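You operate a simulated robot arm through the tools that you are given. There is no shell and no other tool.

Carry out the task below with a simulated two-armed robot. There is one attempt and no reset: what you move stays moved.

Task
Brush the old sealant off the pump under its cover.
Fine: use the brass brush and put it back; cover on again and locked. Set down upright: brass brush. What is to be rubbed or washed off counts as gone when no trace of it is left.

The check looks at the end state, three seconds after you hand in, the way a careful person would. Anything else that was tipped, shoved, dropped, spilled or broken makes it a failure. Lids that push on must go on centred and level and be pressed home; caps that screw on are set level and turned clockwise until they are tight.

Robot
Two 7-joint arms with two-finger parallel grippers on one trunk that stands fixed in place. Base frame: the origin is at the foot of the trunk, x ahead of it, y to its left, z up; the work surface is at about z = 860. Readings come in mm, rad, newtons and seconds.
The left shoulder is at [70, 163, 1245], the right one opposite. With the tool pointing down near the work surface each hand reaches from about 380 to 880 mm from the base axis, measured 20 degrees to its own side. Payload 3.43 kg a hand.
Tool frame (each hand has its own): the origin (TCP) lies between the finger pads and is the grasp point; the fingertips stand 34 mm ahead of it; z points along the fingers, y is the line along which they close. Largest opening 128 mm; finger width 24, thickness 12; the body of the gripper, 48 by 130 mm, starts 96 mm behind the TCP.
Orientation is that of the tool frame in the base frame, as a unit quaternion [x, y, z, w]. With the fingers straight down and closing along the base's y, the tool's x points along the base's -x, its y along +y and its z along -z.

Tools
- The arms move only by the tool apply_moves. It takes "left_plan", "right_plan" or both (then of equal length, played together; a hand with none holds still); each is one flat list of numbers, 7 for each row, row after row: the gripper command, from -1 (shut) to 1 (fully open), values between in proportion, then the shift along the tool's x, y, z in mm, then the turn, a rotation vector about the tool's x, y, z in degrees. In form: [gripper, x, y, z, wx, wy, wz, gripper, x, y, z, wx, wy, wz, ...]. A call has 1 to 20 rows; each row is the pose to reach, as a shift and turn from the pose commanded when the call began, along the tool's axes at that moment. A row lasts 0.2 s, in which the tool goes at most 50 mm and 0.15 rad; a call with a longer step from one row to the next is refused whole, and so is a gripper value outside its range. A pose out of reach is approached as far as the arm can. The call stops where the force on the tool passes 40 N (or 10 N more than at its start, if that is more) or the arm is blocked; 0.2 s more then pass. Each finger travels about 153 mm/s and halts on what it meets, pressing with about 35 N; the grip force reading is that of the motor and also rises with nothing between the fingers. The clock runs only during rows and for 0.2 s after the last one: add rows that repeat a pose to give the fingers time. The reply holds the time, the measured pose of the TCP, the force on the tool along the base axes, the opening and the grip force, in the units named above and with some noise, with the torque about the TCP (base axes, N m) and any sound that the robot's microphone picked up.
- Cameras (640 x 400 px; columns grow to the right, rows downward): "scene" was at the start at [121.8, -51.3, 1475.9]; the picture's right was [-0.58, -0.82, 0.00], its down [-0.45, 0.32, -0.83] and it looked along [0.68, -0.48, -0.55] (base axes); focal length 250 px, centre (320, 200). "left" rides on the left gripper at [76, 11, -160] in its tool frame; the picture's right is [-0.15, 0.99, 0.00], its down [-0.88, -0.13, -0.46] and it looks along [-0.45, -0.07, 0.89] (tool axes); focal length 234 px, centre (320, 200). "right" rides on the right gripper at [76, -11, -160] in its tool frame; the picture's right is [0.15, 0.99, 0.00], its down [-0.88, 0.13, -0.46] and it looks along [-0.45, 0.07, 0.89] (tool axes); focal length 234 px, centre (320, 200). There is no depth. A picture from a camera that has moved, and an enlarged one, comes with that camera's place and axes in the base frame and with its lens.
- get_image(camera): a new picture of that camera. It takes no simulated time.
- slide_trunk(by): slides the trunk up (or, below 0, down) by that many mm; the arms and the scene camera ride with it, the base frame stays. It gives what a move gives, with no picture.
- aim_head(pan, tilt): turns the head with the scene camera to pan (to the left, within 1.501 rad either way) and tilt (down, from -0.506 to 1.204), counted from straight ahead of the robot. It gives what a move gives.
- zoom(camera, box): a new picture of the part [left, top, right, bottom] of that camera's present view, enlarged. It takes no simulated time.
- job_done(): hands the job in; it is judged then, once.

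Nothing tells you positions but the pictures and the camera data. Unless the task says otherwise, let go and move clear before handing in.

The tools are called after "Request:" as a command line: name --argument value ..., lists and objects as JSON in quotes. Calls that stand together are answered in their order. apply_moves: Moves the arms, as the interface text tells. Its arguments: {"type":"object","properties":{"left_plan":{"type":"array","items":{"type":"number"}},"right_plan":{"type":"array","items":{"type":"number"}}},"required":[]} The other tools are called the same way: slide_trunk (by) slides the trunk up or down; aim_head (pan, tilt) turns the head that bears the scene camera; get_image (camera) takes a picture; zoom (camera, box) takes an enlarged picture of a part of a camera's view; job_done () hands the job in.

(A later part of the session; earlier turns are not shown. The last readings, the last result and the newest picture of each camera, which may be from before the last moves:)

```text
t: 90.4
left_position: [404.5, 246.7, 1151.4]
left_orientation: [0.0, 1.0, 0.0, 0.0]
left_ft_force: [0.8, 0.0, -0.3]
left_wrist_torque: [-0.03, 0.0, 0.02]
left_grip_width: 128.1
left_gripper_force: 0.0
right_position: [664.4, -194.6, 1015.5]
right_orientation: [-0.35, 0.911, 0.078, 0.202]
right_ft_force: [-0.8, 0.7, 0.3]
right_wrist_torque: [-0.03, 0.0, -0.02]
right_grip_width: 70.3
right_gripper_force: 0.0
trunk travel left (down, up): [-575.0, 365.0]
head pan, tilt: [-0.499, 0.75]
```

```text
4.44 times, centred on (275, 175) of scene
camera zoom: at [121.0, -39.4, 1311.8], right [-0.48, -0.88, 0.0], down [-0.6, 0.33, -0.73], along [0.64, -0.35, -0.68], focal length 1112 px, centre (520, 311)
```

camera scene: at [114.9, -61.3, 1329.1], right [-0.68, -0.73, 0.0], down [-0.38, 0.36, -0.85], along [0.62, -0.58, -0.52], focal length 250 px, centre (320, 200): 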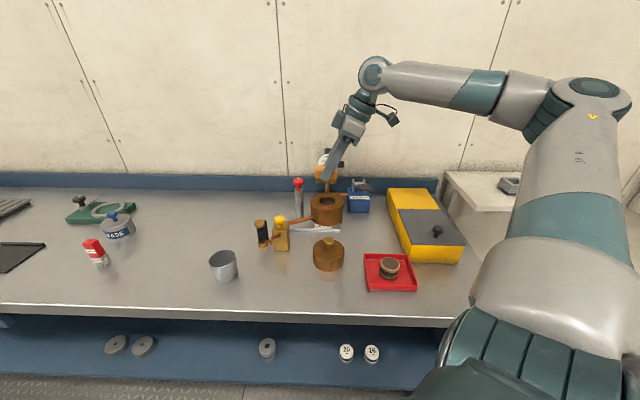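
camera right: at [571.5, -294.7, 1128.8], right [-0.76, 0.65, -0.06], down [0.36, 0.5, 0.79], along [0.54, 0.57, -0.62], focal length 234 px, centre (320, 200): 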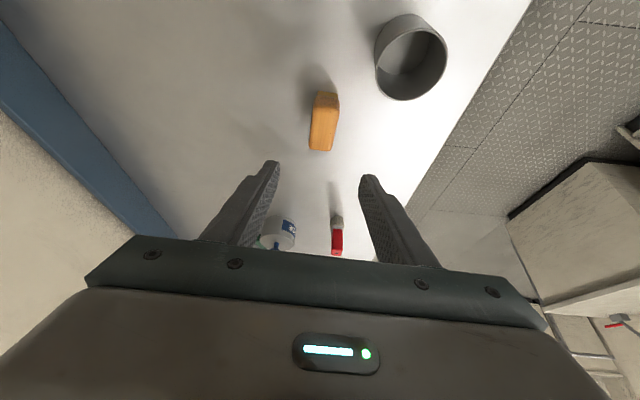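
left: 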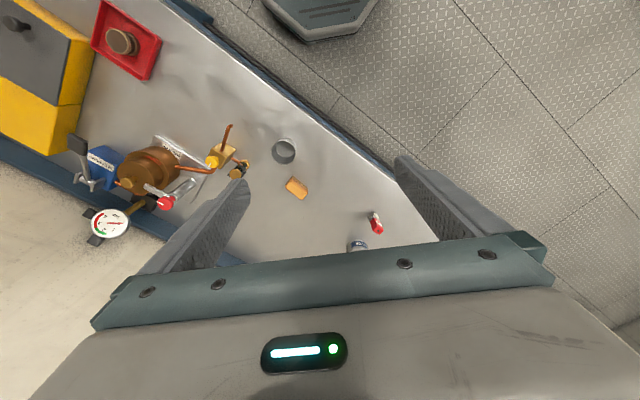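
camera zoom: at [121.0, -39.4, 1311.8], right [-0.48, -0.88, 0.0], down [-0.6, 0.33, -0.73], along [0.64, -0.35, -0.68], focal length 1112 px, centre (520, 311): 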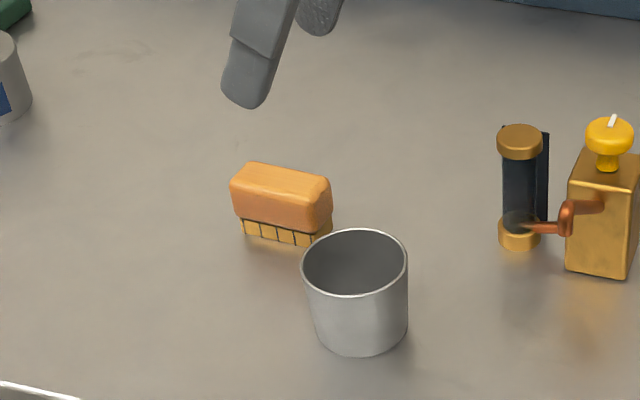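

The brush stands upright in its old place. I'll raise the trunk back, straighten the hand, and move over the cover at (441, -399).

Request:
slide_trunk --by 150

Request:
apply_moves --right_plan '[-0.2, 37.7, -0.3, -8.6, 0, 4, 0, -0.2, 75.4, -0.6, -17.2, 0, 8, 0, -0.2, 113, -0.9, -25.9, 0, 12, 0, -0.2, 150.8, -1.2, -34.5, 0, 16, 0, -0.2, 188.5, -1.5, -43.1, 0, 20, 0, -0.2, 226.3, -1.8, -51.8, 0, 25, 0, -0.2, 264, -2.1, -60.4, 0, 25, 0, -0.2, 301.7, -2.4, -69, 0, 25, 0, -0.2, 301.7, -2.4, -69, 0, 25, 0]'

Request:
get_image --camera "right"

Request:
get_image --camera "scene"

```text
t: 92.2
left_position: [405.0, 247.0, 1300.7]
left_orientation: [0.0, 1.0, 0.0, 0.0]
left_ft_force: [0.1, 0.9, -0.5]
left_wrist_torque: [-0.03, 0.03, -0.01]
left_grip_width: 127.9
left_gripper_force: 0.1
right_position: [666.2, -193.4, 1165.7]
right_orientation: [-0.349, 0.912, 0.078, 0.202]
right_ft_force: [0.1, 0.7, -0.4]
right_wrist_torque: [0.02, 0.02, 0.02]
right_grip_width: 70.5
right_gripper_force: 0.1
trunk travel left (down, up): [-725.0, 215.0]
head pan, tilt: [-0.499, 0.75]
```

```text
t: 94.2
left_position: [406.2, 247.9, 1299.9]
left_orientation: [0.0, 1.0, -0.001, 0.0]
left_ft_force: [0.1, 0.2, -0.3]
left_wrist_torque: [-0.02, 0.01, -0.01]
left_grip_width: 128.1
left_gripper_force: 0.0
right_position: [443.5, -399.5, 1099.7]
right_orientation: [-0.358, 0.934, -0.001, -0.001]
right_ft_force: [-0.4, 1.4, 0.0]
right_wrist_torque: [0.01, 0.02, 0.01]
right_grip_width: 51.1
right_gripper_force: 0.1
trunk travel left (down, up): [-725.0, 215.0]
head pan, tilt: [-0.499, 0.75]
```

```text
taken
camera right: at [395.8, -457.3, 1259.1], right [-0.77, 0.64, 0.0], down [0.57, 0.69, 0.45], along [0.29, 0.35, -0.89], focal length 234 px, centre (320, 200)
```

right: 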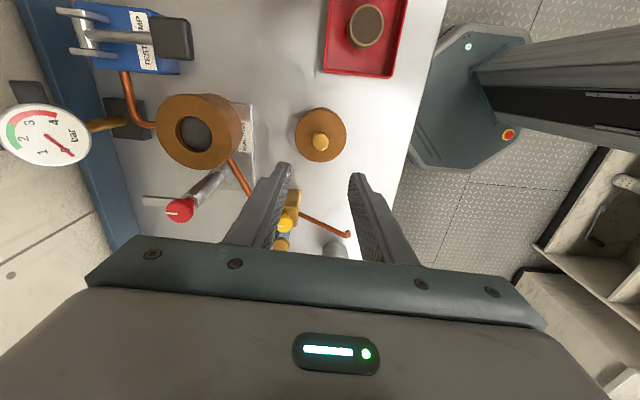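

```text
taken
camera scene: at [123.4, -38.0, 1461.6], right [-0.48, -0.88, 0.0], down [-0.6, 0.33, -0.73], along [0.64, -0.35, -0.68], focal length 250 px, centre (320, 200)
```

scene: 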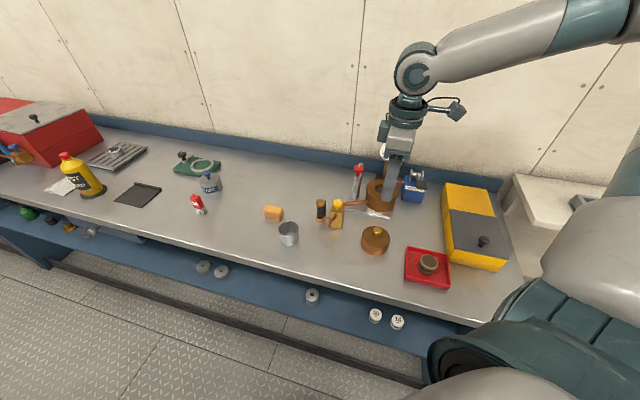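

The hand is straight again above the cover. I'll measure the knob's offset.

Request:
zoom --camera "right" --box '[280, 100, 360, 170]'

```text
5.71 times, centred on (320, 135) of right
camera zoom: at [395.8, -457.3, 1259.1], right [-0.77, 0.64, 0.0], down [0.57, 0.69, 0.45], along [0.29, 0.35, -0.89], focal length 1338 px, centre (320, 571)
```

zoom: 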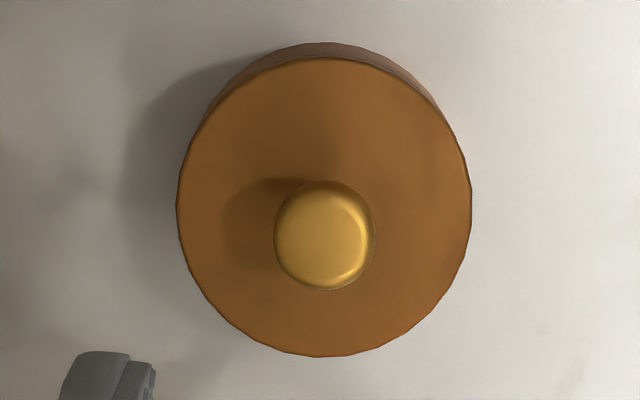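

The offset is only about (2, 1) mm. I'll descend to the same grip height as before and close.

Request:
apply_moves --right_plan '[-0.2, 1, 0.7, 40, 0, 0, 0, -0.2, 2.2, 0.7, 80, 0, 0, 0, -0.2, 2.2, 0.7, 115, 0, 0, 0, -0.2, 2.2, 0.7, 140, 0, 0, 0, -0.2, 2.2, 0.7, 155, 0, 0, 0, -0.2, 2.2, 0.7, 160.5, 0, 0, 0, -0.2, 2.2, 0.7, 160.5, 0, 0, 0]'

Request:
get_image --camera "right"

Request:
zoom --camera "scene" --box '[330, 190, 420, 270]'

```text
t: 95.8
left_position: [404.7, 246.6, 1301.6]
left_orientation: [0.0, 1.0, -0.001, 0.001]
left_ft_force: [-0.2, 0.4, 0.3]
left_wrist_torque: [-0.01, 0.01, -0.04]
left_grip_width: 128.1
left_gripper_force: 0.1
right_position: [441.8, -400.5, 939.1]
right_orientation: [-0.358, 0.934, 0.0, 0.0]
right_ft_force: [0.7, 0.1, -0.4]
right_wrist_torque: [-0.01, 0.0, -0.01]
right_grip_width: 51.3
right_gripper_force: 0.0
trunk travel left (down, up): [-725.0, 215.0]
head pan, tilt: [-0.499, 0.75]
```

```text
taken
camera right: at [392.6, -459.6, 1099.0], right [-0.77, 0.64, 0.0], down [0.57, 0.69, 0.46], along [0.29, 0.35, -0.89], focal length 234 px, centre (320, 200)
```

right: 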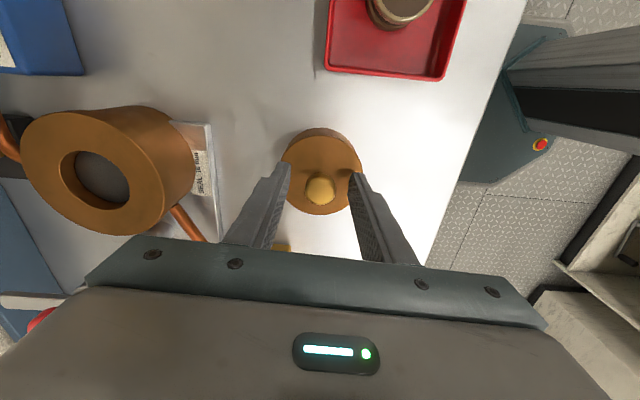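

```text
5.00 times, centred on (375, 230) of scene
camera zoom: at [122.1, -39.6, 1461.7], right [-0.48, -0.88, 0.0], down [-0.6, 0.33, -0.73], along [0.64, -0.35, -0.68], focal length 1251 px, centre (45, 50)
```

zoom: 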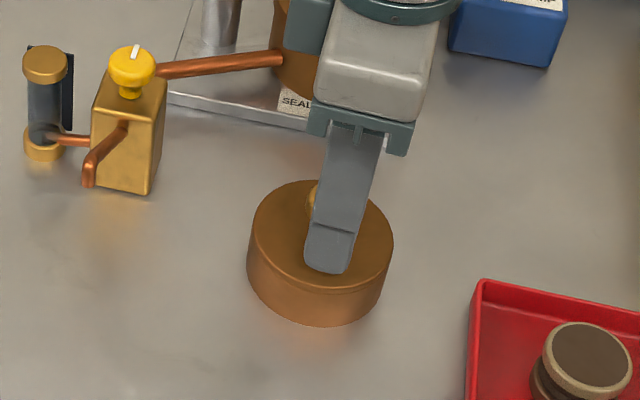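

Request:
apply_moves --right_plan '[-0.6, 0, 0, 0, 0, 0, 0, -1, 0, 0, 0, 0, 0, 0, -1, 0, 0, 0, 0, 0, 0, -1, 0, 0, 0, 0, 0, 0]'

Request:
apply_moves --right_plan '[-1, 0, 0, -1, 0, 0, 0, -1, 0, 0, -2, 0, 0, 0, -1, 0, 0, -4, 0, 0, 0, -1, 0, 0, -6, 0, 0, 0, -1, 0, 0, -9, 0, 0, 0, -1, 0, 0, -13, 0, 0, 0]'

Request:
zoom --camera "scene" --box '[330, 190, 420, 270]'

Request:
get_image --camera "right"

```text
t: 96.8
left_position: [404.6, 247.4, 1301.4]
left_orientation: [0.0, 1.0, -0.001, 0.001]
left_ft_force: [-0.3, -0.1, -0.2]
left_wrist_torque: [0.01, 0.01, -0.01]
left_grip_width: 127.8
left_gripper_force: 0.1
right_position: [441.4, -400.3, 940.4]
right_orientation: [-0.358, 0.934, 0.0, -0.001]
right_ft_force: [-1.1, 0.7, 0.2]
right_wrist_torque: [0.01, 0.02, 0.01]
right_grip_width: 25.1
right_gripper_force: 35.5
trunk travel left (down, up): [-725.0, 215.0]
head pan, tilt: [-0.499, 0.75]
```

```text
t: 98.2
left_position: [404.7, 246.8, 1300.8]
left_orientation: [0.001, 1.0, -0.001, 0.001]
left_ft_force: [0.9, -1.8, -0.1]
left_wrist_torque: [0.0, 0.02, -0.03]
left_grip_width: 127.9
left_gripper_force: 0.1
right_position: [440.7, -397.9, 952.5]
right_orientation: [-0.359, 0.933, 0.0, 0.0]
right_ft_force: [0.3, -0.5, -2.8]
right_wrist_torque: [-0.02, 0.02, 0.01]
right_grip_width: 25.2
right_gripper_force: 34.8
trunk travel left (down, up): [-725.0, 215.0]
head pan, tilt: [-0.499, 0.75]
```

```text
5.00 times, centred on (375, 230) of scene
camera zoom: at [122.2, -39.6, 1461.7], right [-0.48, -0.88, 0.0], down [-0.6, 0.33, -0.73], along [0.64, -0.35, -0.68], focal length 1251 px, centre (45, 50)
```

zoom: 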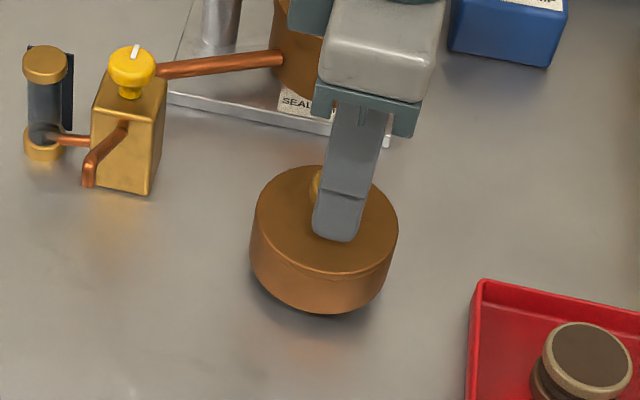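

```text
taken
camera right: at [391.9, -459.0, 1112.5], right [-0.77, 0.64, 0.0], down [0.57, 0.69, 0.46], along [0.29, 0.35, -0.89], focal length 234 px, centre (320, 200)
```

right: 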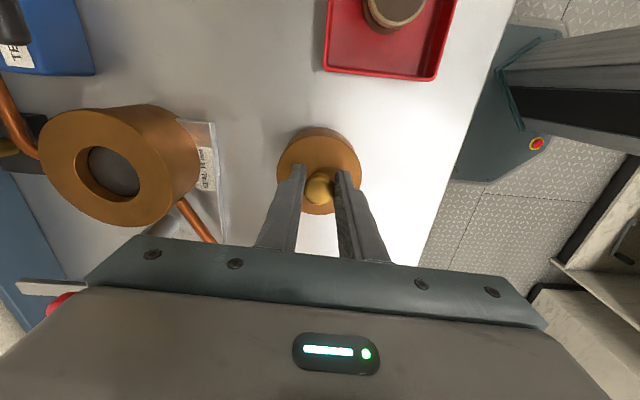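

The cover is held and off the bench. I'll raise it and carry it over to the ring, stopping above it.

Request:
apply_moves --right_plan '[-1, 0, 0, -10, 0, 0, 0, -1, 0, 0, -25, 0, 0, 0, -1, 0, 0, -45, 0, 0, 0, -1, 0, 0, -65, 0, 0, 0, -1, 0, 0, -85, 0, 0, 0, -1, 0, 0, -105, 0, 0, 0, -1, 0, 0, -120, 0, 0, 0, -1, 0, 0, -123, 0, 0, 0]'

Request:
apply_moves --right_plan '[-1, -0.7, -8, 0, 0, 0, 0, -1, -1.8, -20, 0, 0, 0, 0, -1, -3, -34, 0, 0, 0, 0, -1, -4.3, -48, 0, 0, 0, 0, -1, -5.6, -62, 0, 0, 0, 0, -1, -6.8, -76, 0, 0, 0, 0, -1, -8.1, -90, 0, 0, 0, 0, -1, -9.3, -104, 0, 0, 0, 0, -1, -10.6, -118, 0, 0, 0, 0, -1, -11.8, -132, 0, 0, 0, 0, -1, -13.1, -146, 0, 0, 0, 0, -1, -14.4, -160, 0, 0, 0, 0, -1, -15.3, -170, 0, 0, 0, 0, -1, -15.8, -175, 0, 0, 0, 0, -1, -15.8, -176, 0, 0, 0, 0, -1, -15.8, -176, 0, 0, 0, 0]'

Request:
aim_head --pan -0.72 --tilt 0.6

Request:
zoom --camera "scene" --box '[270, 150, 390, 240]'

Request:
get_image --camera "right"

```text
t: 100.0
left_position: [404.7, 246.0, 1300.6]
left_orientation: [0.001, 1.0, 0.0, 0.0]
left_ft_force: [0.9, -0.3, 0.2]
left_wrist_torque: [0.0, -0.03, 0.02]
left_grip_width: 127.7
left_gripper_force: 0.1
right_position: [439.8, -400.1, 1075.9]
right_orientation: [-0.358, 0.934, 0.0, -0.001]
right_ft_force: [-0.6, -0.6, -2.1]
right_wrist_torque: [0.02, 0.04, -0.04]
right_grip_width: 24.8
right_gripper_force: 35.1
trunk travel left (down, up): [-725.0, 215.0]
head pan, tilt: [-0.499, 0.75]
```

```text
t: 103.4
left_position: [403.9, 247.1, 1300.7]
left_orientation: [0.0, 1.0, -0.001, 0.002]
left_ft_force: [-0.7, -0.3, 0.2]
left_wrist_torque: [-0.02, -0.01, -0.02]
left_grip_width: 127.8
left_gripper_force: 0.0
right_position: [569.9, -519.7, 1074.8]
right_orientation: [-0.358, 0.934, 0.0, 0.0]
right_ft_force: [-0.1, -0.5, -1.8]
right_wrist_torque: [0.01, 0.0, -0.02]
right_grip_width: 24.6
right_gripper_force: 35.3
trunk travel left (down, up): [-725.0, 215.0]
head pan, tilt: [-0.499, 0.75]
```

```text
t: 104.1
left_position: [404.5, 247.2, 1300.8]
left_orientation: [0.0, 1.0, 0.0, 0.0]
left_ft_force: [0.6, -0.1, -1.0]
left_wrist_torque: [0.01, 0.05, -0.02]
left_grip_width: 127.8
left_gripper_force: 0.2
right_position: [569.4, -520.3, 1074.6]
right_orientation: [-0.359, 0.933, 0.0, 0.0]
right_ft_force: [-0.7, -0.2, -2.9]
right_wrist_torque: [-0.02, -0.01, -0.01]
right_grip_width: 24.9
right_gripper_force: 35.2
trunk travel left (down, up): [-725.0, 215.0]
head pan, tilt: [-0.721, 0.6]
```

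```text
4.44 times, centred on (330, 195) of scene
camera zoom: at [116.0, -58.4, 1474.5], right [-0.66, -0.75, 0.0], down [-0.43, 0.37, -0.82], along [0.62, -0.54, -0.57], focal length 1112 px, centre (276, 222)
```

zoom: 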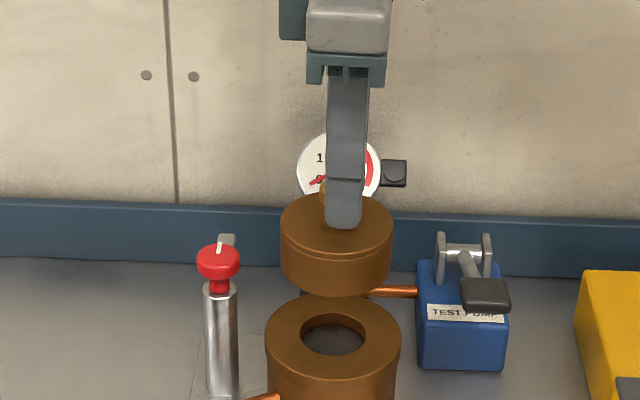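

```text
taken
camera right: at [521.3, -579.5, 1234.7], right [-0.77, 0.64, 0.0], down [0.57, 0.69, 0.46], along [0.29, 0.35, -0.89], focal length 234 px, centre (320, 200)
```

right: 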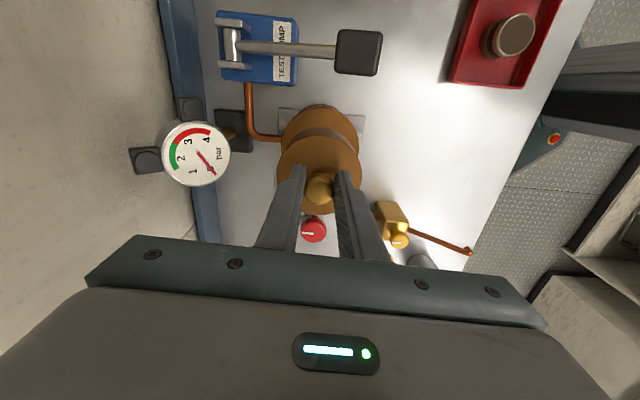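

The cover hangs level above the ring. I'll lower to a few millimetres above the seat and check centring.

Request:
apply_moves --right_plan '[-1, 0, 0, 5, 0, 0, 0, -1, 0, 0, 13, 0, 0, 0, -1, 0, 0, 23, 0, 0, 0, -1, 0, 0, 33, 0, 0, 0, -1, 0, 0, 43, 0, 0, 0, -1, 0, 0, 52, 0, 0, 0, -1, 0, 0, 58, 0, 0, 0, -1, 0, 0, 61, 0, 0, 0, -1, 0, 0, 61, 0, 0, 0]'

Request:
zoom --camera "scene" --box '[300, 190, 380, 250]'

Request:
zoom --camera "right" --box '[250, 90, 390, 220]'

```text
t: 106.1
left_position: [403.8, 246.4, 1300.3]
left_orientation: [0.0, 1.0, -0.001, 0.0]
left_ft_force: [-1.0, 0.3, 0.8]
left_wrist_torque: [0.01, 0.0, -0.01]
left_grip_width: 128.2
left_gripper_force: 0.1
right_position: [570.2, -519.5, 1013.5]
right_orientation: [-0.358, 0.934, 0.0, -0.001]
right_ft_force: [-0.6, -0.5, -2.0]
right_wrist_torque: [0.0, 0.02, -0.04]
right_grip_width: 25.1
right_gripper_force: 35.5
trunk travel left (down, up): [-725.0, 215.0]
head pan, tilt: [-0.721, 0.6]
```

```text
6.67 times, centred on (340, 220) of scene
camera zoom: at [116.0, -58.4, 1474.6], right [-0.66, -0.75, 0.0], down [-0.42, 0.37, -0.82], along [0.62, -0.54, -0.57], focal length 1668 px, centre (187, 67)
```

zoom: 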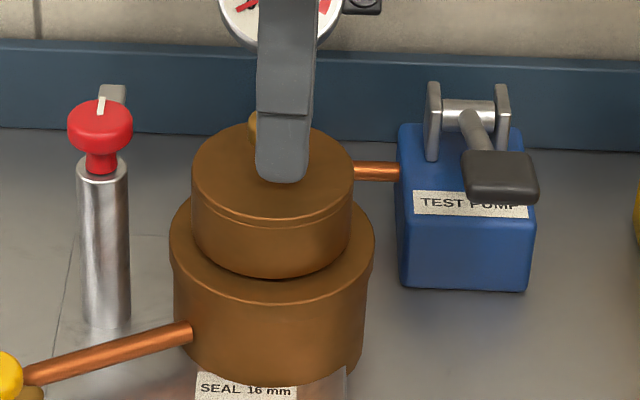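

```text
3.08 times, centred on (320, 155) of right
camera zoom: at [521.6, -579.2, 1174.2], right [-0.77, 0.64, 0.0], down [0.57, 0.69, 0.46], along [0.29, 0.35, -0.89], focal length 720 px, centre (320, 338)
```

zoom: 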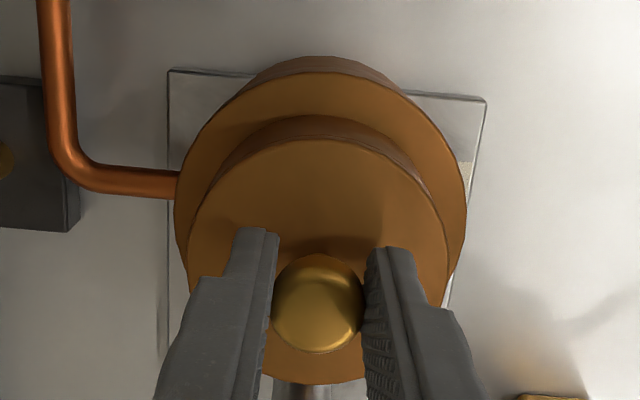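

Both views show the cover concentric with the ring to about 1 mm. I'll lower it onto the seat in 1 mm steps.

Request:
apply_moves --right_plan '[-1, 0, 0, 1, 0, 0, 0, -1, 0, 0, 2, 0, 0, 0, -1, 0, 0, 3, 0, 0, 0, -1, 0, 0, 4, 0, 0, 0]'

Request:
apply_moves --right_plan '[-1, 0, 0, 1, 0, 0, 0, -1, 0, 0, 2, 0, 0, 0]'

Request:
zoom --camera "scene" --box '[300, 190, 380, 250]'

```text
t: 107.1
left_position: [404.9, 247.7, 1300.3]
left_orientation: [0.0, 1.0, 0.0, 0.0]
left_ft_force: [0.1, -0.5, -0.8]
left_wrist_torque: [-0.02, 0.01, -0.03]
left_grip_width: 128.1
left_gripper_force: 0.1
right_position: [570.6, -519.4, 1009.8]
right_orientation: [-0.358, 0.934, 0.0, 0.0]
right_ft_force: [0.4, -0.9, -2.5]
right_wrist_torque: [0.03, 0.01, 0.01]
right_grip_width: 24.7
right_gripper_force: 35.0
trunk travel left (down, up): [-725.0, 215.0]
head pan, tilt: [-0.721, 0.6]
```

```text
t: 107.7
left_position: [403.7, 246.4, 1301.0]
left_orientation: [0.0, 1.0, -0.001, 0.001]
left_ft_force: [0.9, 0.0, 0.6]
left_wrist_torque: [-0.04, 0.01, -0.02]
left_grip_width: 128.1
left_gripper_force: 0.0
right_position: [571.1, -520.1, 1009.4]
right_orientation: [-0.358, 0.934, 0.0, 0.001]
right_ft_force: [0.2, -1.4, 2.5]
right_wrist_torque: [-0.06, 0.19, 0.06]
right_grip_width: 25.1
right_gripper_force: 34.3
trunk travel left (down, up): [-725.0, 215.0]
head pan, tilt: [-0.721, 0.6]
```

```text
6.67 times, centred on (340, 220) of scene
camera zoom: at [115.4, -58.2, 1474.7], right [-0.66, -0.75, 0.0], down [-0.42, 0.37, -0.83], along [0.62, -0.54, -0.56], focal length 1668 px, centre (187, 67)
```

zoom: 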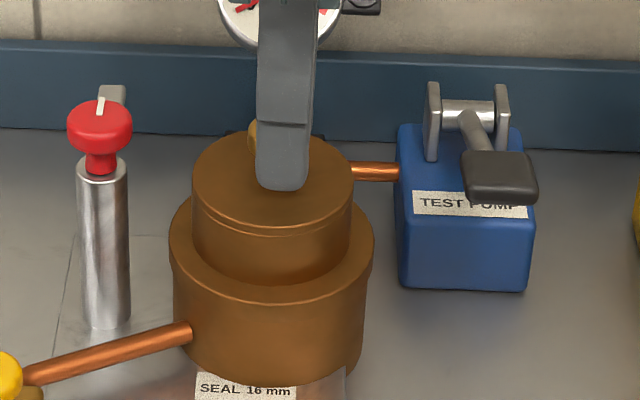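

Contact begins near z 1009. I'll press down gently a little further and watch how the force builds.

Request:
apply_moves --right_plan '[-1, 0, 0, 0.5, 0, 0, 0, -1, 0, 0, 1, 0, 0, 0]'

Request:
apply_moves --right_plan '[-1, 0, 0, 0.5, 0, 0, 0, -1, 0, 0, 1, 0, 0, 0]'

Request:
zoom --camera "scene" --box '[310, 200, 370, 245]'

Request:
zoom --camera "right" --box '[250, 90, 390, 220]'

```text
t: 108.3
left_position: [404.1, 248.2, 1299.8]
left_orientation: [0.0, 1.0, 0.0, 0.001]
left_ft_force: [0.1, -1.6, 0.0]
left_wrist_torque: [-0.01, 0.01, -0.04]
left_grip_width: 128.0
left_gripper_force: 0.1
right_position: [570.3, -519.2, 1008.8]
right_orientation: [-0.359, 0.933, 0.0, 0.001]
right_ft_force: [0.7, -2.6, 12.2]
right_wrist_torque: [-0.3, 0.41, 0.05]
right_grip_width: 24.9
right_gripper_force: 35.0
trunk travel left (down, up): [-725.0, 215.0]
head pan, tilt: [-0.721, 0.6]
```

```text
t: 108.9
left_position: [402.9, 248.9, 1300.5]
left_orientation: [-0.001, 1.0, -0.001, 0.001]
left_ft_force: [0.1, -1.0, 0.3]
left_wrist_torque: [0.02, 0.01, 0.01]
left_grip_width: 128.0
left_gripper_force: 0.0
right_position: [568.8, -519.3, 1009.0]
right_orientation: [-0.359, 0.933, -0.001, 0.002]
right_ft_force: [4.8, -6.5, 24.1]
right_wrist_torque: [-0.42, 0.11, -0.02]
right_grip_width: 24.9
right_gripper_force: 34.7
trunk travel left (down, up): [-725.0, 215.0]
head pan, tilt: [-0.721, 0.6]
```

```text
8.89 times, centred on (340, 222) of scene
camera zoom: at [113.9, -57.0, 1475.1], right [-0.66, -0.75, 0.0], down [-0.42, 0.37, -0.83], along [0.62, -0.55, -0.56], focal length 2224 px, centre (142, 0)
```

zoom: 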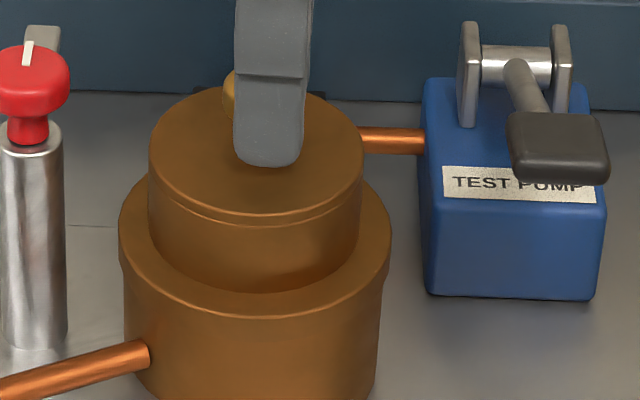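

```text
3.08 times, centred on (320, 155) of right
camera zoom: at [520.4, -579.0, 1169.0], right [-0.77, 0.64, -0.01], down [0.56, 0.69, 0.46], along [0.3, 0.35, -0.89], focal length 720 px, centre (320, 338)
```

zoom: 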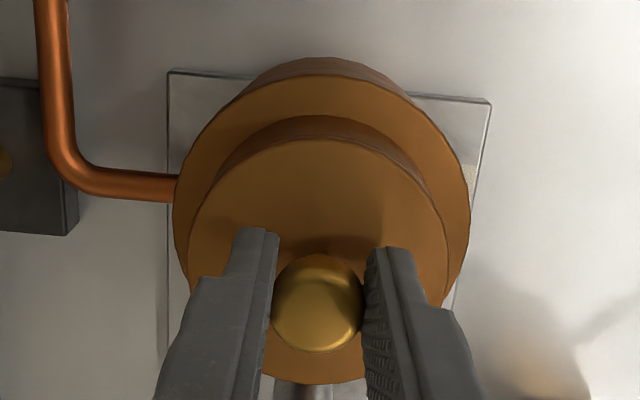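

It meets a hard stop at about 24 N. I'll zoom in on the joint to be sure that it sits flush all round.

Request:
zoom --camera "scene" --box '[318, 215, 354, 240]'

Request:
zoom --camera "right" --box '[270, 105, 370, 165]'

```text
16.00 times, centred on (336, 228) of scene
camera zoom: at [113.9, -57.0, 1475.1], right [-0.66, -0.75, 0.0], down [-0.42, 0.37, -0.83], along [0.62, -0.55, -0.56], focal length 4004 px, centre (64, -240)
```

zoom: 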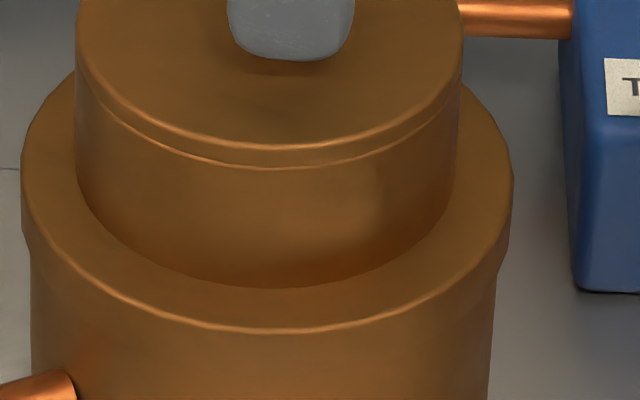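

```text
6.40 times, centred on (320, 135) of right
camera zoom: at [520.4, -579.0, 1169.0], right [-0.77, 0.64, -0.01], down [0.56, 0.69, 0.46], along [0.3, 0.35, -0.89], focal length 1499 px, centre (320, 616)
```

zoom: 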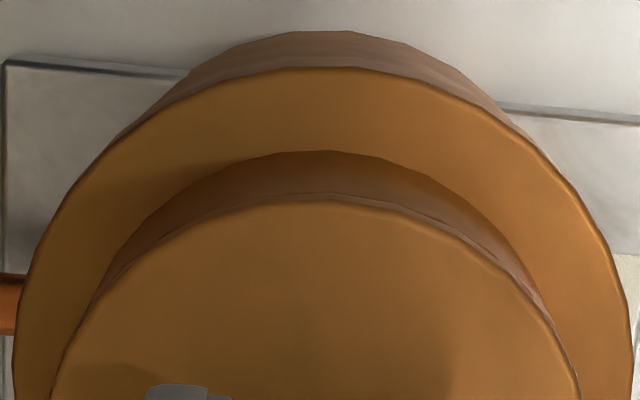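

The joint is flush with an even 12–13 mm ledge all round, so the cover is centred and home. I'll relieve the pressure, open, and rise.

Request:
apply_moves --right_plan '[-1, 0, 0, -1, 0, 0, 0, -1, 0, 0, -1.8, 0, 0, 0, -0.3, 0, 0, -1.8, 0, 0, 0, -0.3, 0, 0, -1.8, 0, 0, 0, -0.3, 0, 0, -12, 0, 0, 0, -0.3, 0, 0, -40, 0, 0, 0, -0.3, 0, 0, -80, 0, 0, 0, -0.3, 0, 0, -115, 0, 0, 0]'

Request:
zoom --camera "scene" --box '[300, 190, 380, 250]'

Request:
get_image --camera "right"

Request:
zoom --camera "right" --box '[260, 90, 380, 180]'

```text
t: 110.7
left_position: [403.8, 248.5, 1299.5]
left_orientation: [0.0, 1.0, 0.0, 0.001]
left_ft_force: [0.6, -0.2, -0.2]
left_wrist_torque: [0.0, -0.03, -0.01]
left_grip_width: 128.1
left_gripper_force: 0.0
right_position: [567.8, -519.4, 1120.5]
right_orientation: [-0.359, 0.933, 0.0, 0.0]
right_ft_force: [0.3, 0.1, -0.6]
right_wrist_torque: [-0.03, 0.0, 0.0]
right_grip_width: 44.8
right_gripper_force: 0.0
trunk travel left (down, up): [-725.0, 215.0]
head pan, tilt: [-0.721, 0.6]
```

```text
6.67 times, centred on (340, 220) of scene
camera zoom: at [115.3, -57.7, 1474.6], right [-0.66, -0.75, 0.0], down [-0.42, 0.37, -0.83], along [0.62, -0.54, -0.56], focal length 1668 px, centre (187, 67)
```

zoom: 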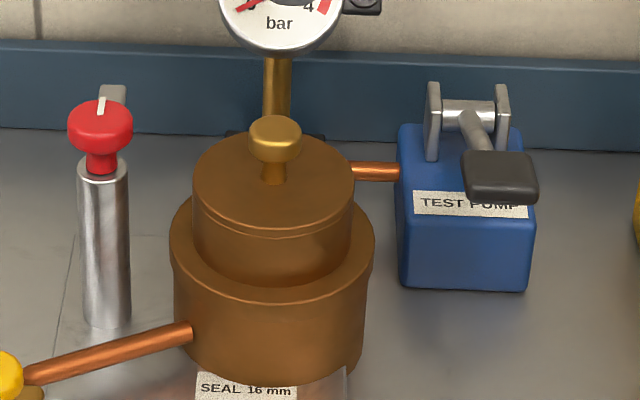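

```text
taken
camera right: at [519.3, -579.1, 1280.7], right [-0.77, 0.64, 0.0], down [0.57, 0.69, 0.46], along [0.29, 0.35, -0.89], focal length 234 px, centre (320, 200)
```

right: 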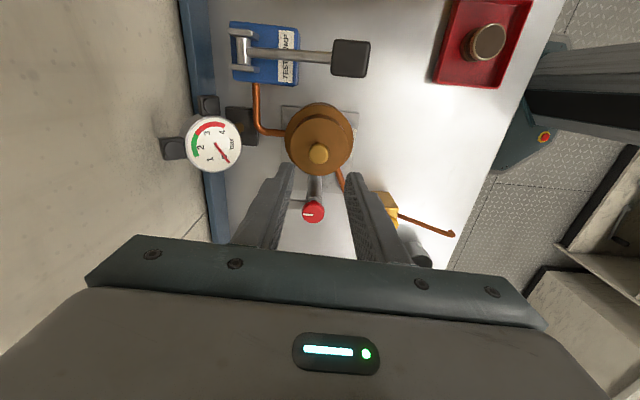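

```text
4.44 times, centred on (320, 135) of right
camera zoom: at [519.3, -579.1, 1280.7], right [-0.77, 0.64, 0.0], down [0.57, 0.69, 0.46], along [0.29, 0.35, -0.89], focal length 1041 px, centre (320, 489)
```

zoom: 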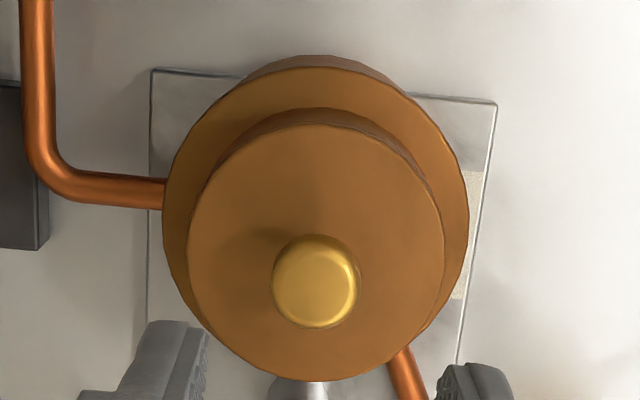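

The cover is seated exactly as before. Now I'll move over the red knob, turned to match the swung-out arm, so I can swing it back and lock.

Request:
apply_moves --right_plan '[0, -7.4, 0.2, 0, 0, 0, -7.6, 0, -14.8, 0.4, 0, 0, 0, -15.2, 0, -22.1, 0.5, 0, 0, 0, -22.8, 0, -29.5, 0.7, 0, 0, 0, -30.3, 0, -36.9, 0.9, 0, 0, 0, -37.9, 0, -44.3, 1, 0, 0, 0, -45.5, 0, -51.6, 1.2, 0, 0, 0, -53.1, 0, -59, 1.4, 0, 0, 0, -60.7, 0, -66.4, 1.6, 0, 0, 0, -68.3, 0, -73.8, 1.8, 0, 0, 0, -75.8, 0, -81.1, 2, 0, 0, 0, -83.4, 0, -88.5, 2.1, 0, 0, 0, -91, 0, -88.5, 2.1, 0, 0, 0, -91]'

Request:
get_image --camera "right"

Request:
zoom --camera "right" --box '[260, 80, 380, 180]'

```text
t: 113.5
left_position: [404.8, 246.7, 1301.0]
left_orientation: [0.001, 1.0, -0.001, 0.001]
left_ft_force: [-0.3, 0.9, 0.0]
left_wrist_torque: [0.02, 0.04, 0.02]
left_grip_width: 127.9
left_gripper_force: 0.1
right_position: [634.5, -459.8, 1121.4]
right_orientation: [0.917, -0.398, 0.0, 0.0]
right_ft_force: [-0.4, -0.1, -0.2]
right_wrist_torque: [0.04, -0.04, -0.01]
right_grip_width: 64.3
right_gripper_force: 0.0
trunk travel left (down, up): [-725.0, 215.0]
head pan, tilt: [-0.721, 0.6]
```

```text
taken
camera right: at [695.0, -507.4, 1281.3], right [-0.62, -0.78, 0.0], down [-0.7, 0.55, 0.46], along [-0.36, 0.28, -0.89], focal length 234 px, centre (320, 200)
```

right: 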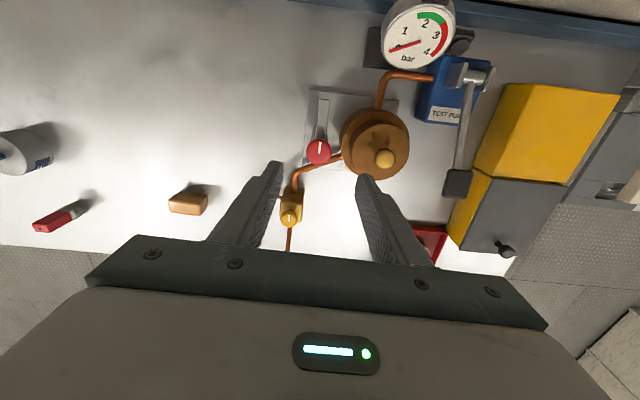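

```text
4.00 times, centred on (320, 130) of right
camera zoom: at [695.0, -507.4, 1281.3], right [-0.62, -0.78, 0.0], down [-0.7, 0.55, 0.46], along [-0.36, 0.28, -0.89], focal length 937 px, centre (320, 480)
```

zoom: 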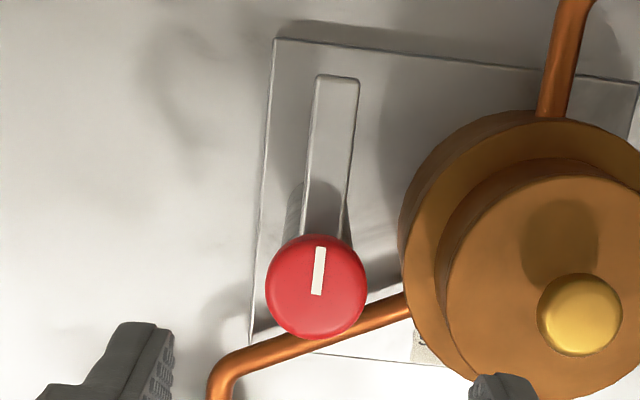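

The red knob lies nearly under the hand. From the side loads felt earlier I correct the offset to about (-3.8, -1) mm, and lower with the fingers narrowed to stay off the cover.

Request:
apply_moves --right_plan '[-0.25, -2, -1, 10, 0, 0, 0, -0.25, -3.8, -1, 40, 0, 0, 0, -0.25, -3.8, -1, 70, 0, 0, 0, -0.25, -3.8, -1, 95, 0, 0, 0, -0.25, -3.8, -1, 109, 0, 0, 0, -0.25, -3.8, -1, 109, 0, 0, 0]'

Request:
get_image --camera "right"

Request:
zoom --camera "scene" --box '[280, 180, 360, 240]'

```text
t: 114.9
left_position: [404.8, 247.0, 1300.7]
left_orientation: [0.001, 1.0, 0.0, 0.002]
left_ft_force: [-0.7, 0.2, 0.2]
left_wrist_torque: [0.0, 0.02, -0.03]
left_grip_width: 128.1
left_gripper_force: 0.1
right_position: [632.6, -455.1, 1013.7]
right_orientation: [0.917, -0.399, 0.0, 0.0]
right_ft_force: [0.5, -0.6, 0.6]
right_wrist_torque: [-0.03, -0.01, 0.0]
right_grip_width: 48.1
right_gripper_force: 0.2
trunk travel left (down, up): [-725.0, 215.0]
head pan, tilt: [-0.721, 0.6]
```

```text
taken
camera right: at [692.2, -503.5, 1172.4], right [-0.62, -0.78, 0.0], down [-0.7, 0.56, 0.46], along [-0.36, 0.28, -0.89], focal length 234 px, centre (320, 200)
```

right: 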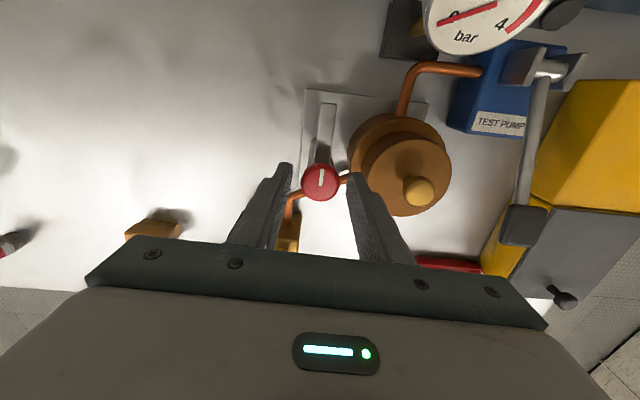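

```text
6.67 times, centred on (320, 210) of scene
camera zoom: at [115.6, -58.0, 1474.6], right [-0.66, -0.75, 0.0], down [-0.42, 0.37, -0.83], along [0.62, -0.54, -0.56], focal length 1668 px, centre (320, 133)
```

zoom: 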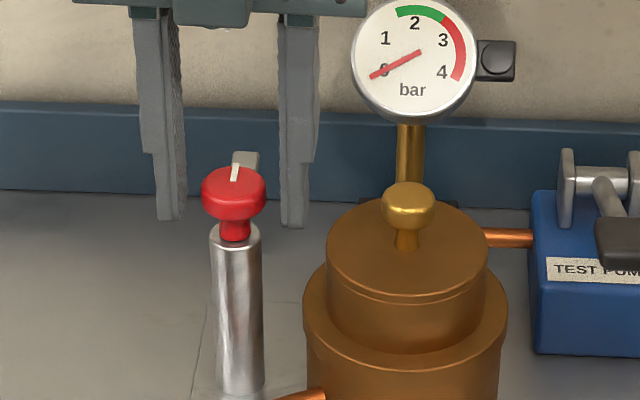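

The fingers straddle the knob evenly. I'll close on it.

Request:
apply_moves --right_plan '[-0.6, 0, 0, 0, 0, 0, 0, -1, 0, 0, 0, 0, 0, 0, -1, 0, 0, 0, 0, 0, 0]'

```text
t: 115.7
left_position: [403.8, 246.9, 1298.7]
left_orientation: [0.0, 1.0, -0.001, 0.001]
left_ft_force: [-0.1, -0.3, 0.6]
left_wrist_torque: [0.0, -0.02, 0.0]
left_grip_width: 128.2
left_gripper_force: 0.0
right_position: [632.6, -455.1, 1012.9]
right_orientation: [0.917, -0.399, 0.0, 0.0]
right_ft_force: [-1.5, 0.6, -1.6]
right_wrist_torque: [-0.01, -0.01, 0.0]
right_grip_width: 31.1
right_gripper_force: 44.8
trunk travel left (down, up): [-725.0, 215.0]
head pan, tilt: [-0.721, 0.6]
```

A clean grip with almost no side load. I'll turn the knob clockwise about 50° and check before the arm comes over the cover.

Request:
apply_moves --right_plan '[-1, 0, 0, 0, 0, 0, 7, -1, 0, 0, 0, 0, 0, 14, -1, 0, 0, 0, 0, 0, 21, -1, 0, 0, 0, 0, 0, 28, -1, 0, 0, 0, 0, 0, 35, -1, 0, 0, 0, 0, 0, 42, -1, 0, 0, 0, 0, 0, 49]'

Request:
zoom --camera "scene" --box '[280, 180, 360, 240]'

Request:
get_image --camera "right"

```text
t: 117.3
left_position: [405.9, 246.9, 1300.5]
left_orientation: [0.0, 1.0, -0.001, 0.001]
left_ft_force: [0.2, -0.4, -0.4]
left_wrist_torque: [-0.01, 0.01, 0.0]
left_grip_width: 127.8
left_gripper_force: 0.1
right_position: [633.3, -454.0, 1012.2]
right_orientation: [-0.669, 0.744, 0.0, 0.001]
right_ft_force: [-1.8, 4.2, -4.4]
right_wrist_torque: [0.27, 0.1, 0.0]
right_grip_width: 31.4
right_gripper_force: 44.8
trunk travel left (down, up): [-725.0, 215.0]
head pan, tilt: [-0.721, 0.6]
```

```text
6.67 times, centred on (320, 210) of scene
camera zoom: at [116.0, -57.9, 1474.6], right [-0.66, -0.75, 0.0], down [-0.42, 0.37, -0.82], along [0.62, -0.54, -0.57], focal length 1668 px, centre (320, 133)
```

zoom: 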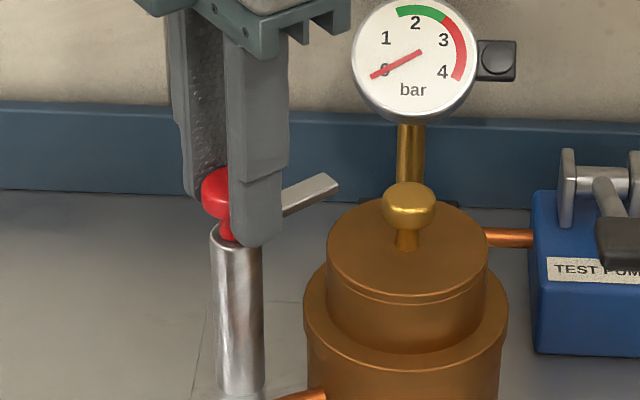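

```text
taken
camera right: at [636.4, -532.1, 1172.3], right [-1.0, -0.04, 0.0], down [-0.04, 0.89, 0.46], along [-0.02, 0.46, -0.89], focal length 234 px, centre (320, 200)
```

right: 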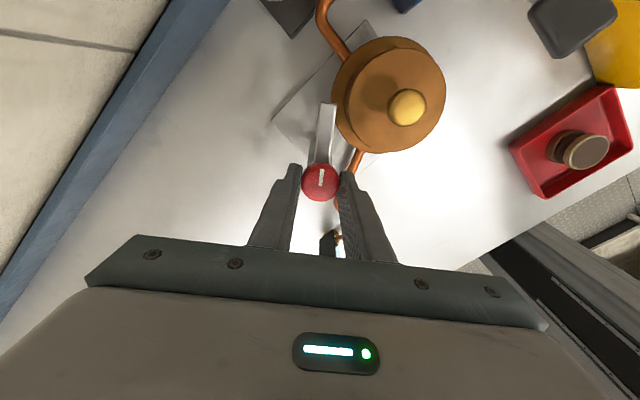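

The arm swings back smoothly and will pass above the cover. I'll continue to the original angle.

Request:
apply_moves --right_plan '[-1, 0, 0, 0, 0, 0, 7, -1, 0, 0, 0, 0, 0, 14, -1, 0, 0, 0, 0, 0, 21, -1, 0, 0, 0, 0, 0, 28, -1, 0, 0, 0, 0, 0, 35, -1, 0, 0, 0, 0, 0, 40, -1, 0, 0, 0, 0, 0, 41]'

Request:
zoom --camera "scene" --box '[280, 180, 360, 240]'

Request:
get_image --camera "right"

```text
t: 118.9
left_position: [405.7, 247.7, 1299.1]
left_orientation: [0.0, 1.0, -0.001, 0.0]
left_ft_force: [0.1, 0.4, -0.7]
left_wrist_torque: [0.02, 0.0, -0.02]
left_grip_width: 128.1
left_gripper_force: 0.1
right_position: [634.4, -455.2, 1013.2]
right_orientation: [-0.366, 0.931, 0.0, 0.0]
right_ft_force: [2.8, 2.3, -2.3]
right_wrist_torque: [-0.08, 0.15, -0.02]
right_grip_width: 31.3
right_gripper_force: 45.0
trunk travel left (down, up): [-725.0, 215.0]
head pan, tilt: [-0.721, 0.6]
```

```text
6.67 times, centred on (320, 210) of scene
camera zoom: at [116.7, -57.9, 1474.6], right [-0.66, -0.75, 0.0], down [-0.43, 0.37, -0.82], along [0.62, -0.54, -0.57], focal length 1668 px, centre (320, 133)
```

zoom: 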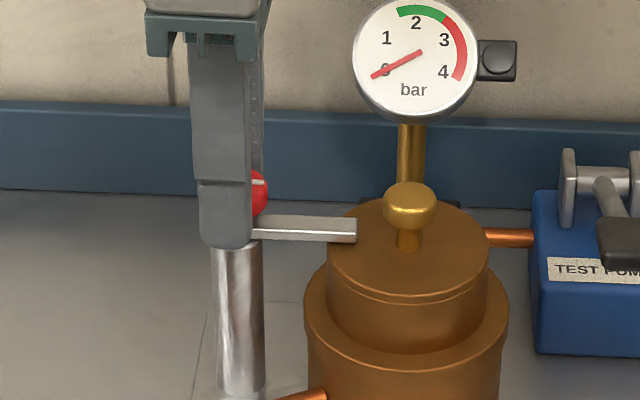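

```text
taken
camera right: at [586.0, -515.5, 1172.4], right [-0.78, 0.62, 0.0], down [0.56, 0.69, 0.46], along [0.29, 0.36, -0.89], focal length 234 px, centre (320, 200)
```

right: 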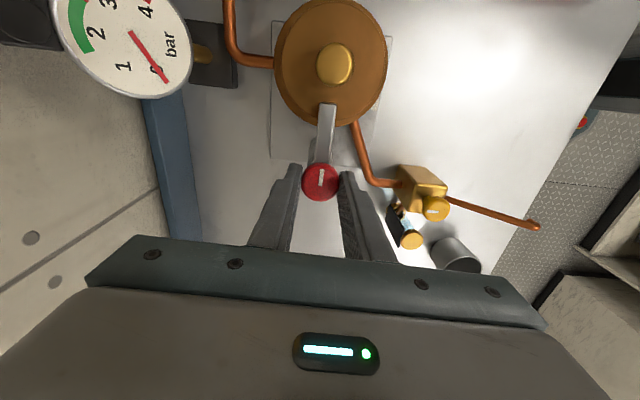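

The arm is back over the cover at its original angle. I'll feel for a stop with a few more degrees clockwise.

Request:
apply_moves --right_plan '[-1, 0, 0, 0, 0, 0, 2, -1, 0, 0, 0, 0, 0, 4, -1, 0, 0, 0, 0, 0, 4]'

Request:
zoom --camera "right" --box '[270, 40, 390, 210]'

```text
t: 119.7
left_position: [406.1, 246.4, 1300.0]
left_orientation: [0.0, 1.0, -0.001, 0.0]
left_ft_force: [0.5, -0.2, -0.3]
left_wrist_torque: [0.01, -0.01, 0.03]
left_grip_width: 128.0
left_gripper_force: 0.0
right_position: [632.4, -456.2, 1011.5]
right_orientation: [-0.333, 0.943, 0.0, 0.0]
right_ft_force: [3.2, -0.4, 1.6]
right_wrist_torque: [-0.11, -0.03, 0.46]
right_grip_width: 31.4
right_gripper_force: 44.6
trunk travel left (down, up): [-725.0, 215.0]
head pan, tilt: [-0.721, 0.6]
```

```text
2.35 times, centred on (330, 125) of right
camera zoom: at [581.4, -512.8, 1172.4], right [-0.74, 0.68, 0.0], down [0.6, 0.65, 0.46], along [0.31, 0.34, -0.89], focal length 551 px, centre (296, 376)
```

zoom: 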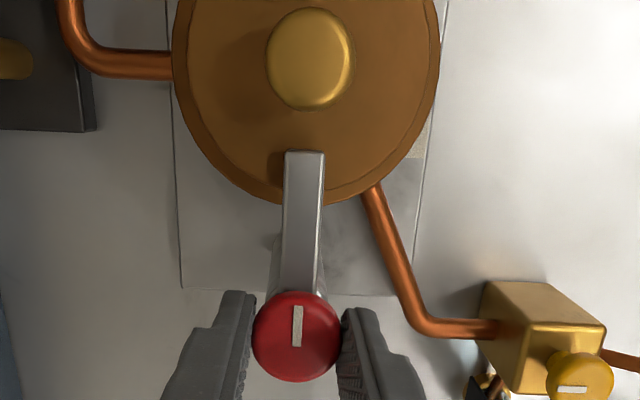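

Torque rose to 0.46 N·m, which suggests the stop. A little more to confirm.

Request:
apply_moves --right_plan '[-1, 0, 0, 0, 0, 0, 2, -1, 0, 0, 0, 0, 0, 3, -1, 0, 0, 0, 0, 0, 3]'

Request:
zoom --camera "right" --box '[270, 40, 390, 210]'

Request:
zoom --camera "scene" --box '[280, 180, 360, 240]'

```text
t: 120.5
left_position: [404.2, 247.5, 1299.9]
left_orientation: [0.0, 1.0, 0.0, 0.001]
left_ft_force: [0.1, -0.5, -0.2]
left_wrist_torque: [-0.01, 0.01, 0.01]
left_grip_width: 128.1
left_gripper_force: 0.0
right_position: [633.2, -457.0, 1013.4]
right_orientation: [-0.309, 0.951, 0.0, 0.0]
right_ft_force: [2.4, -2.5, 0.4]
right_wrist_torque: [-0.04, -0.02, 0.62]
right_grip_width: 31.2
right_gripper_force: 45.1
trunk travel left (down, up): [-725.0, 215.0]
head pan, tilt: [-0.721, 0.6]
```

```text
2.35 times, centred on (330, 125) of right
camera zoom: at [578.5, -510.2, 1172.4], right [-0.7, 0.71, 0.0], down [0.64, 0.62, 0.46], along [0.33, 0.32, -0.89], focal length 551 px, centre (296, 376)
```

zoom: 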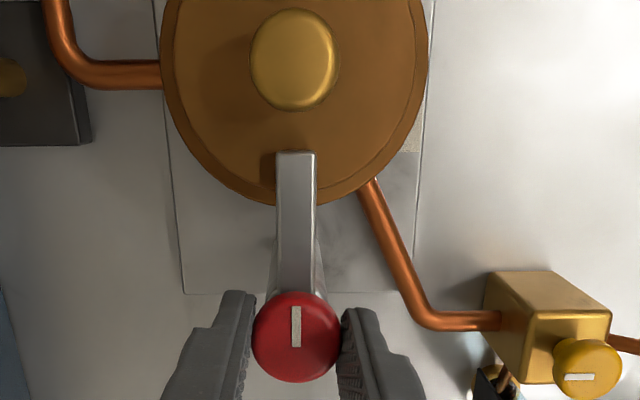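

```text
6.67 times, centred on (320, 210) of scene
camera zoom: at [115.9, -58.5, 1474.6], right [-0.66, -0.75, 0.0], down [-0.42, 0.37, -0.82], along [0.62, -0.54, -0.57], focal length 1668 px, centre (320, 133)
```

zoom: 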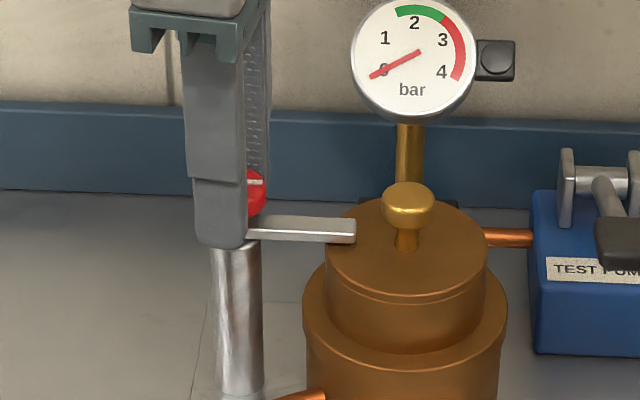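

The knob is hard against its stop; the fingers only slip now, so the cover is locked. I'll open and lift away.

Request:
apply_moves --right_plan '[-1, 0, 0, 0, 0, 0, 0, -0.25, 0, 0, 0, 0, 0, 0, -0.25, 0, 0, 0, 0, 0, 0, -0.25, 0, 0, -15, 0, 0, 0, -0.25, 0, 0, -45, 0, 0, 0, -0.25, 0, 0, -85, 0, 0, 0, -0.25, 0, 0, -120, 0, 0, 0]'

Request:
zoom --camera "right" --box '[250, 0, 400, 180]'

Request:
zoom --camera "scene" --box '[280, 180, 360, 240]'

```text
t: 122.1
left_position: [404.9, 246.9, 1299.3]
left_orientation: [0.0, 1.0, -0.002, 0.001]
left_ft_force: [-0.1, -0.6, -0.6]
left_wrist_torque: [0.01, 0.02, -0.01]
left_grip_width: 128.1
left_gripper_force: 0.0
right_position: [633.5, -456.2, 1133.1]
right_orientation: [-0.309, 0.951, 0.0, 0.001]
right_ft_force: [-1.0, -0.7, 0.6]
right_wrist_torque: [0.01, 0.0, 0.01]
right_grip_width: 47.8
right_gripper_force: 0.0
trunk travel left (down, up): [-725.0, 215.0]
head pan, tilt: [-0.721, 0.6]
```

```text
2.22 times, centred on (325, 90) of right
camera zoom: at [578.4, -509.8, 1293.0], right [-0.7, 0.71, 0.0], down [0.64, 0.62, 0.46], along [0.33, 0.32, -0.89], focal length 520 px, centre (309, 444)
```

zoom: 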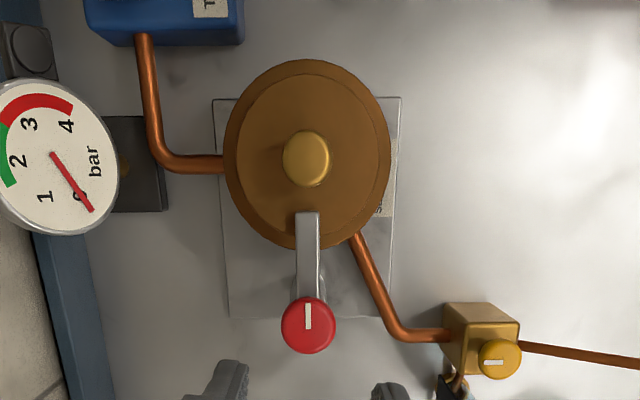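

```text
6.67 times, centred on (320, 210) of scene
camera zoom: at [115.0, -57.6, 1474.7], right [-0.66, -0.75, 0.0], down [-0.42, 0.37, -0.83], along [0.62, -0.54, -0.56], focal length 1668 px, centre (320, 133)
```

zoom: 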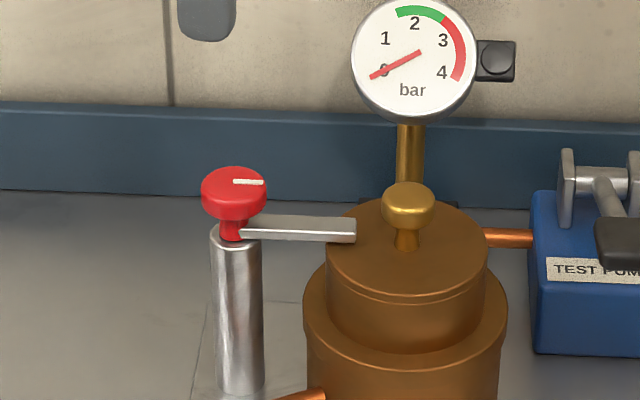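

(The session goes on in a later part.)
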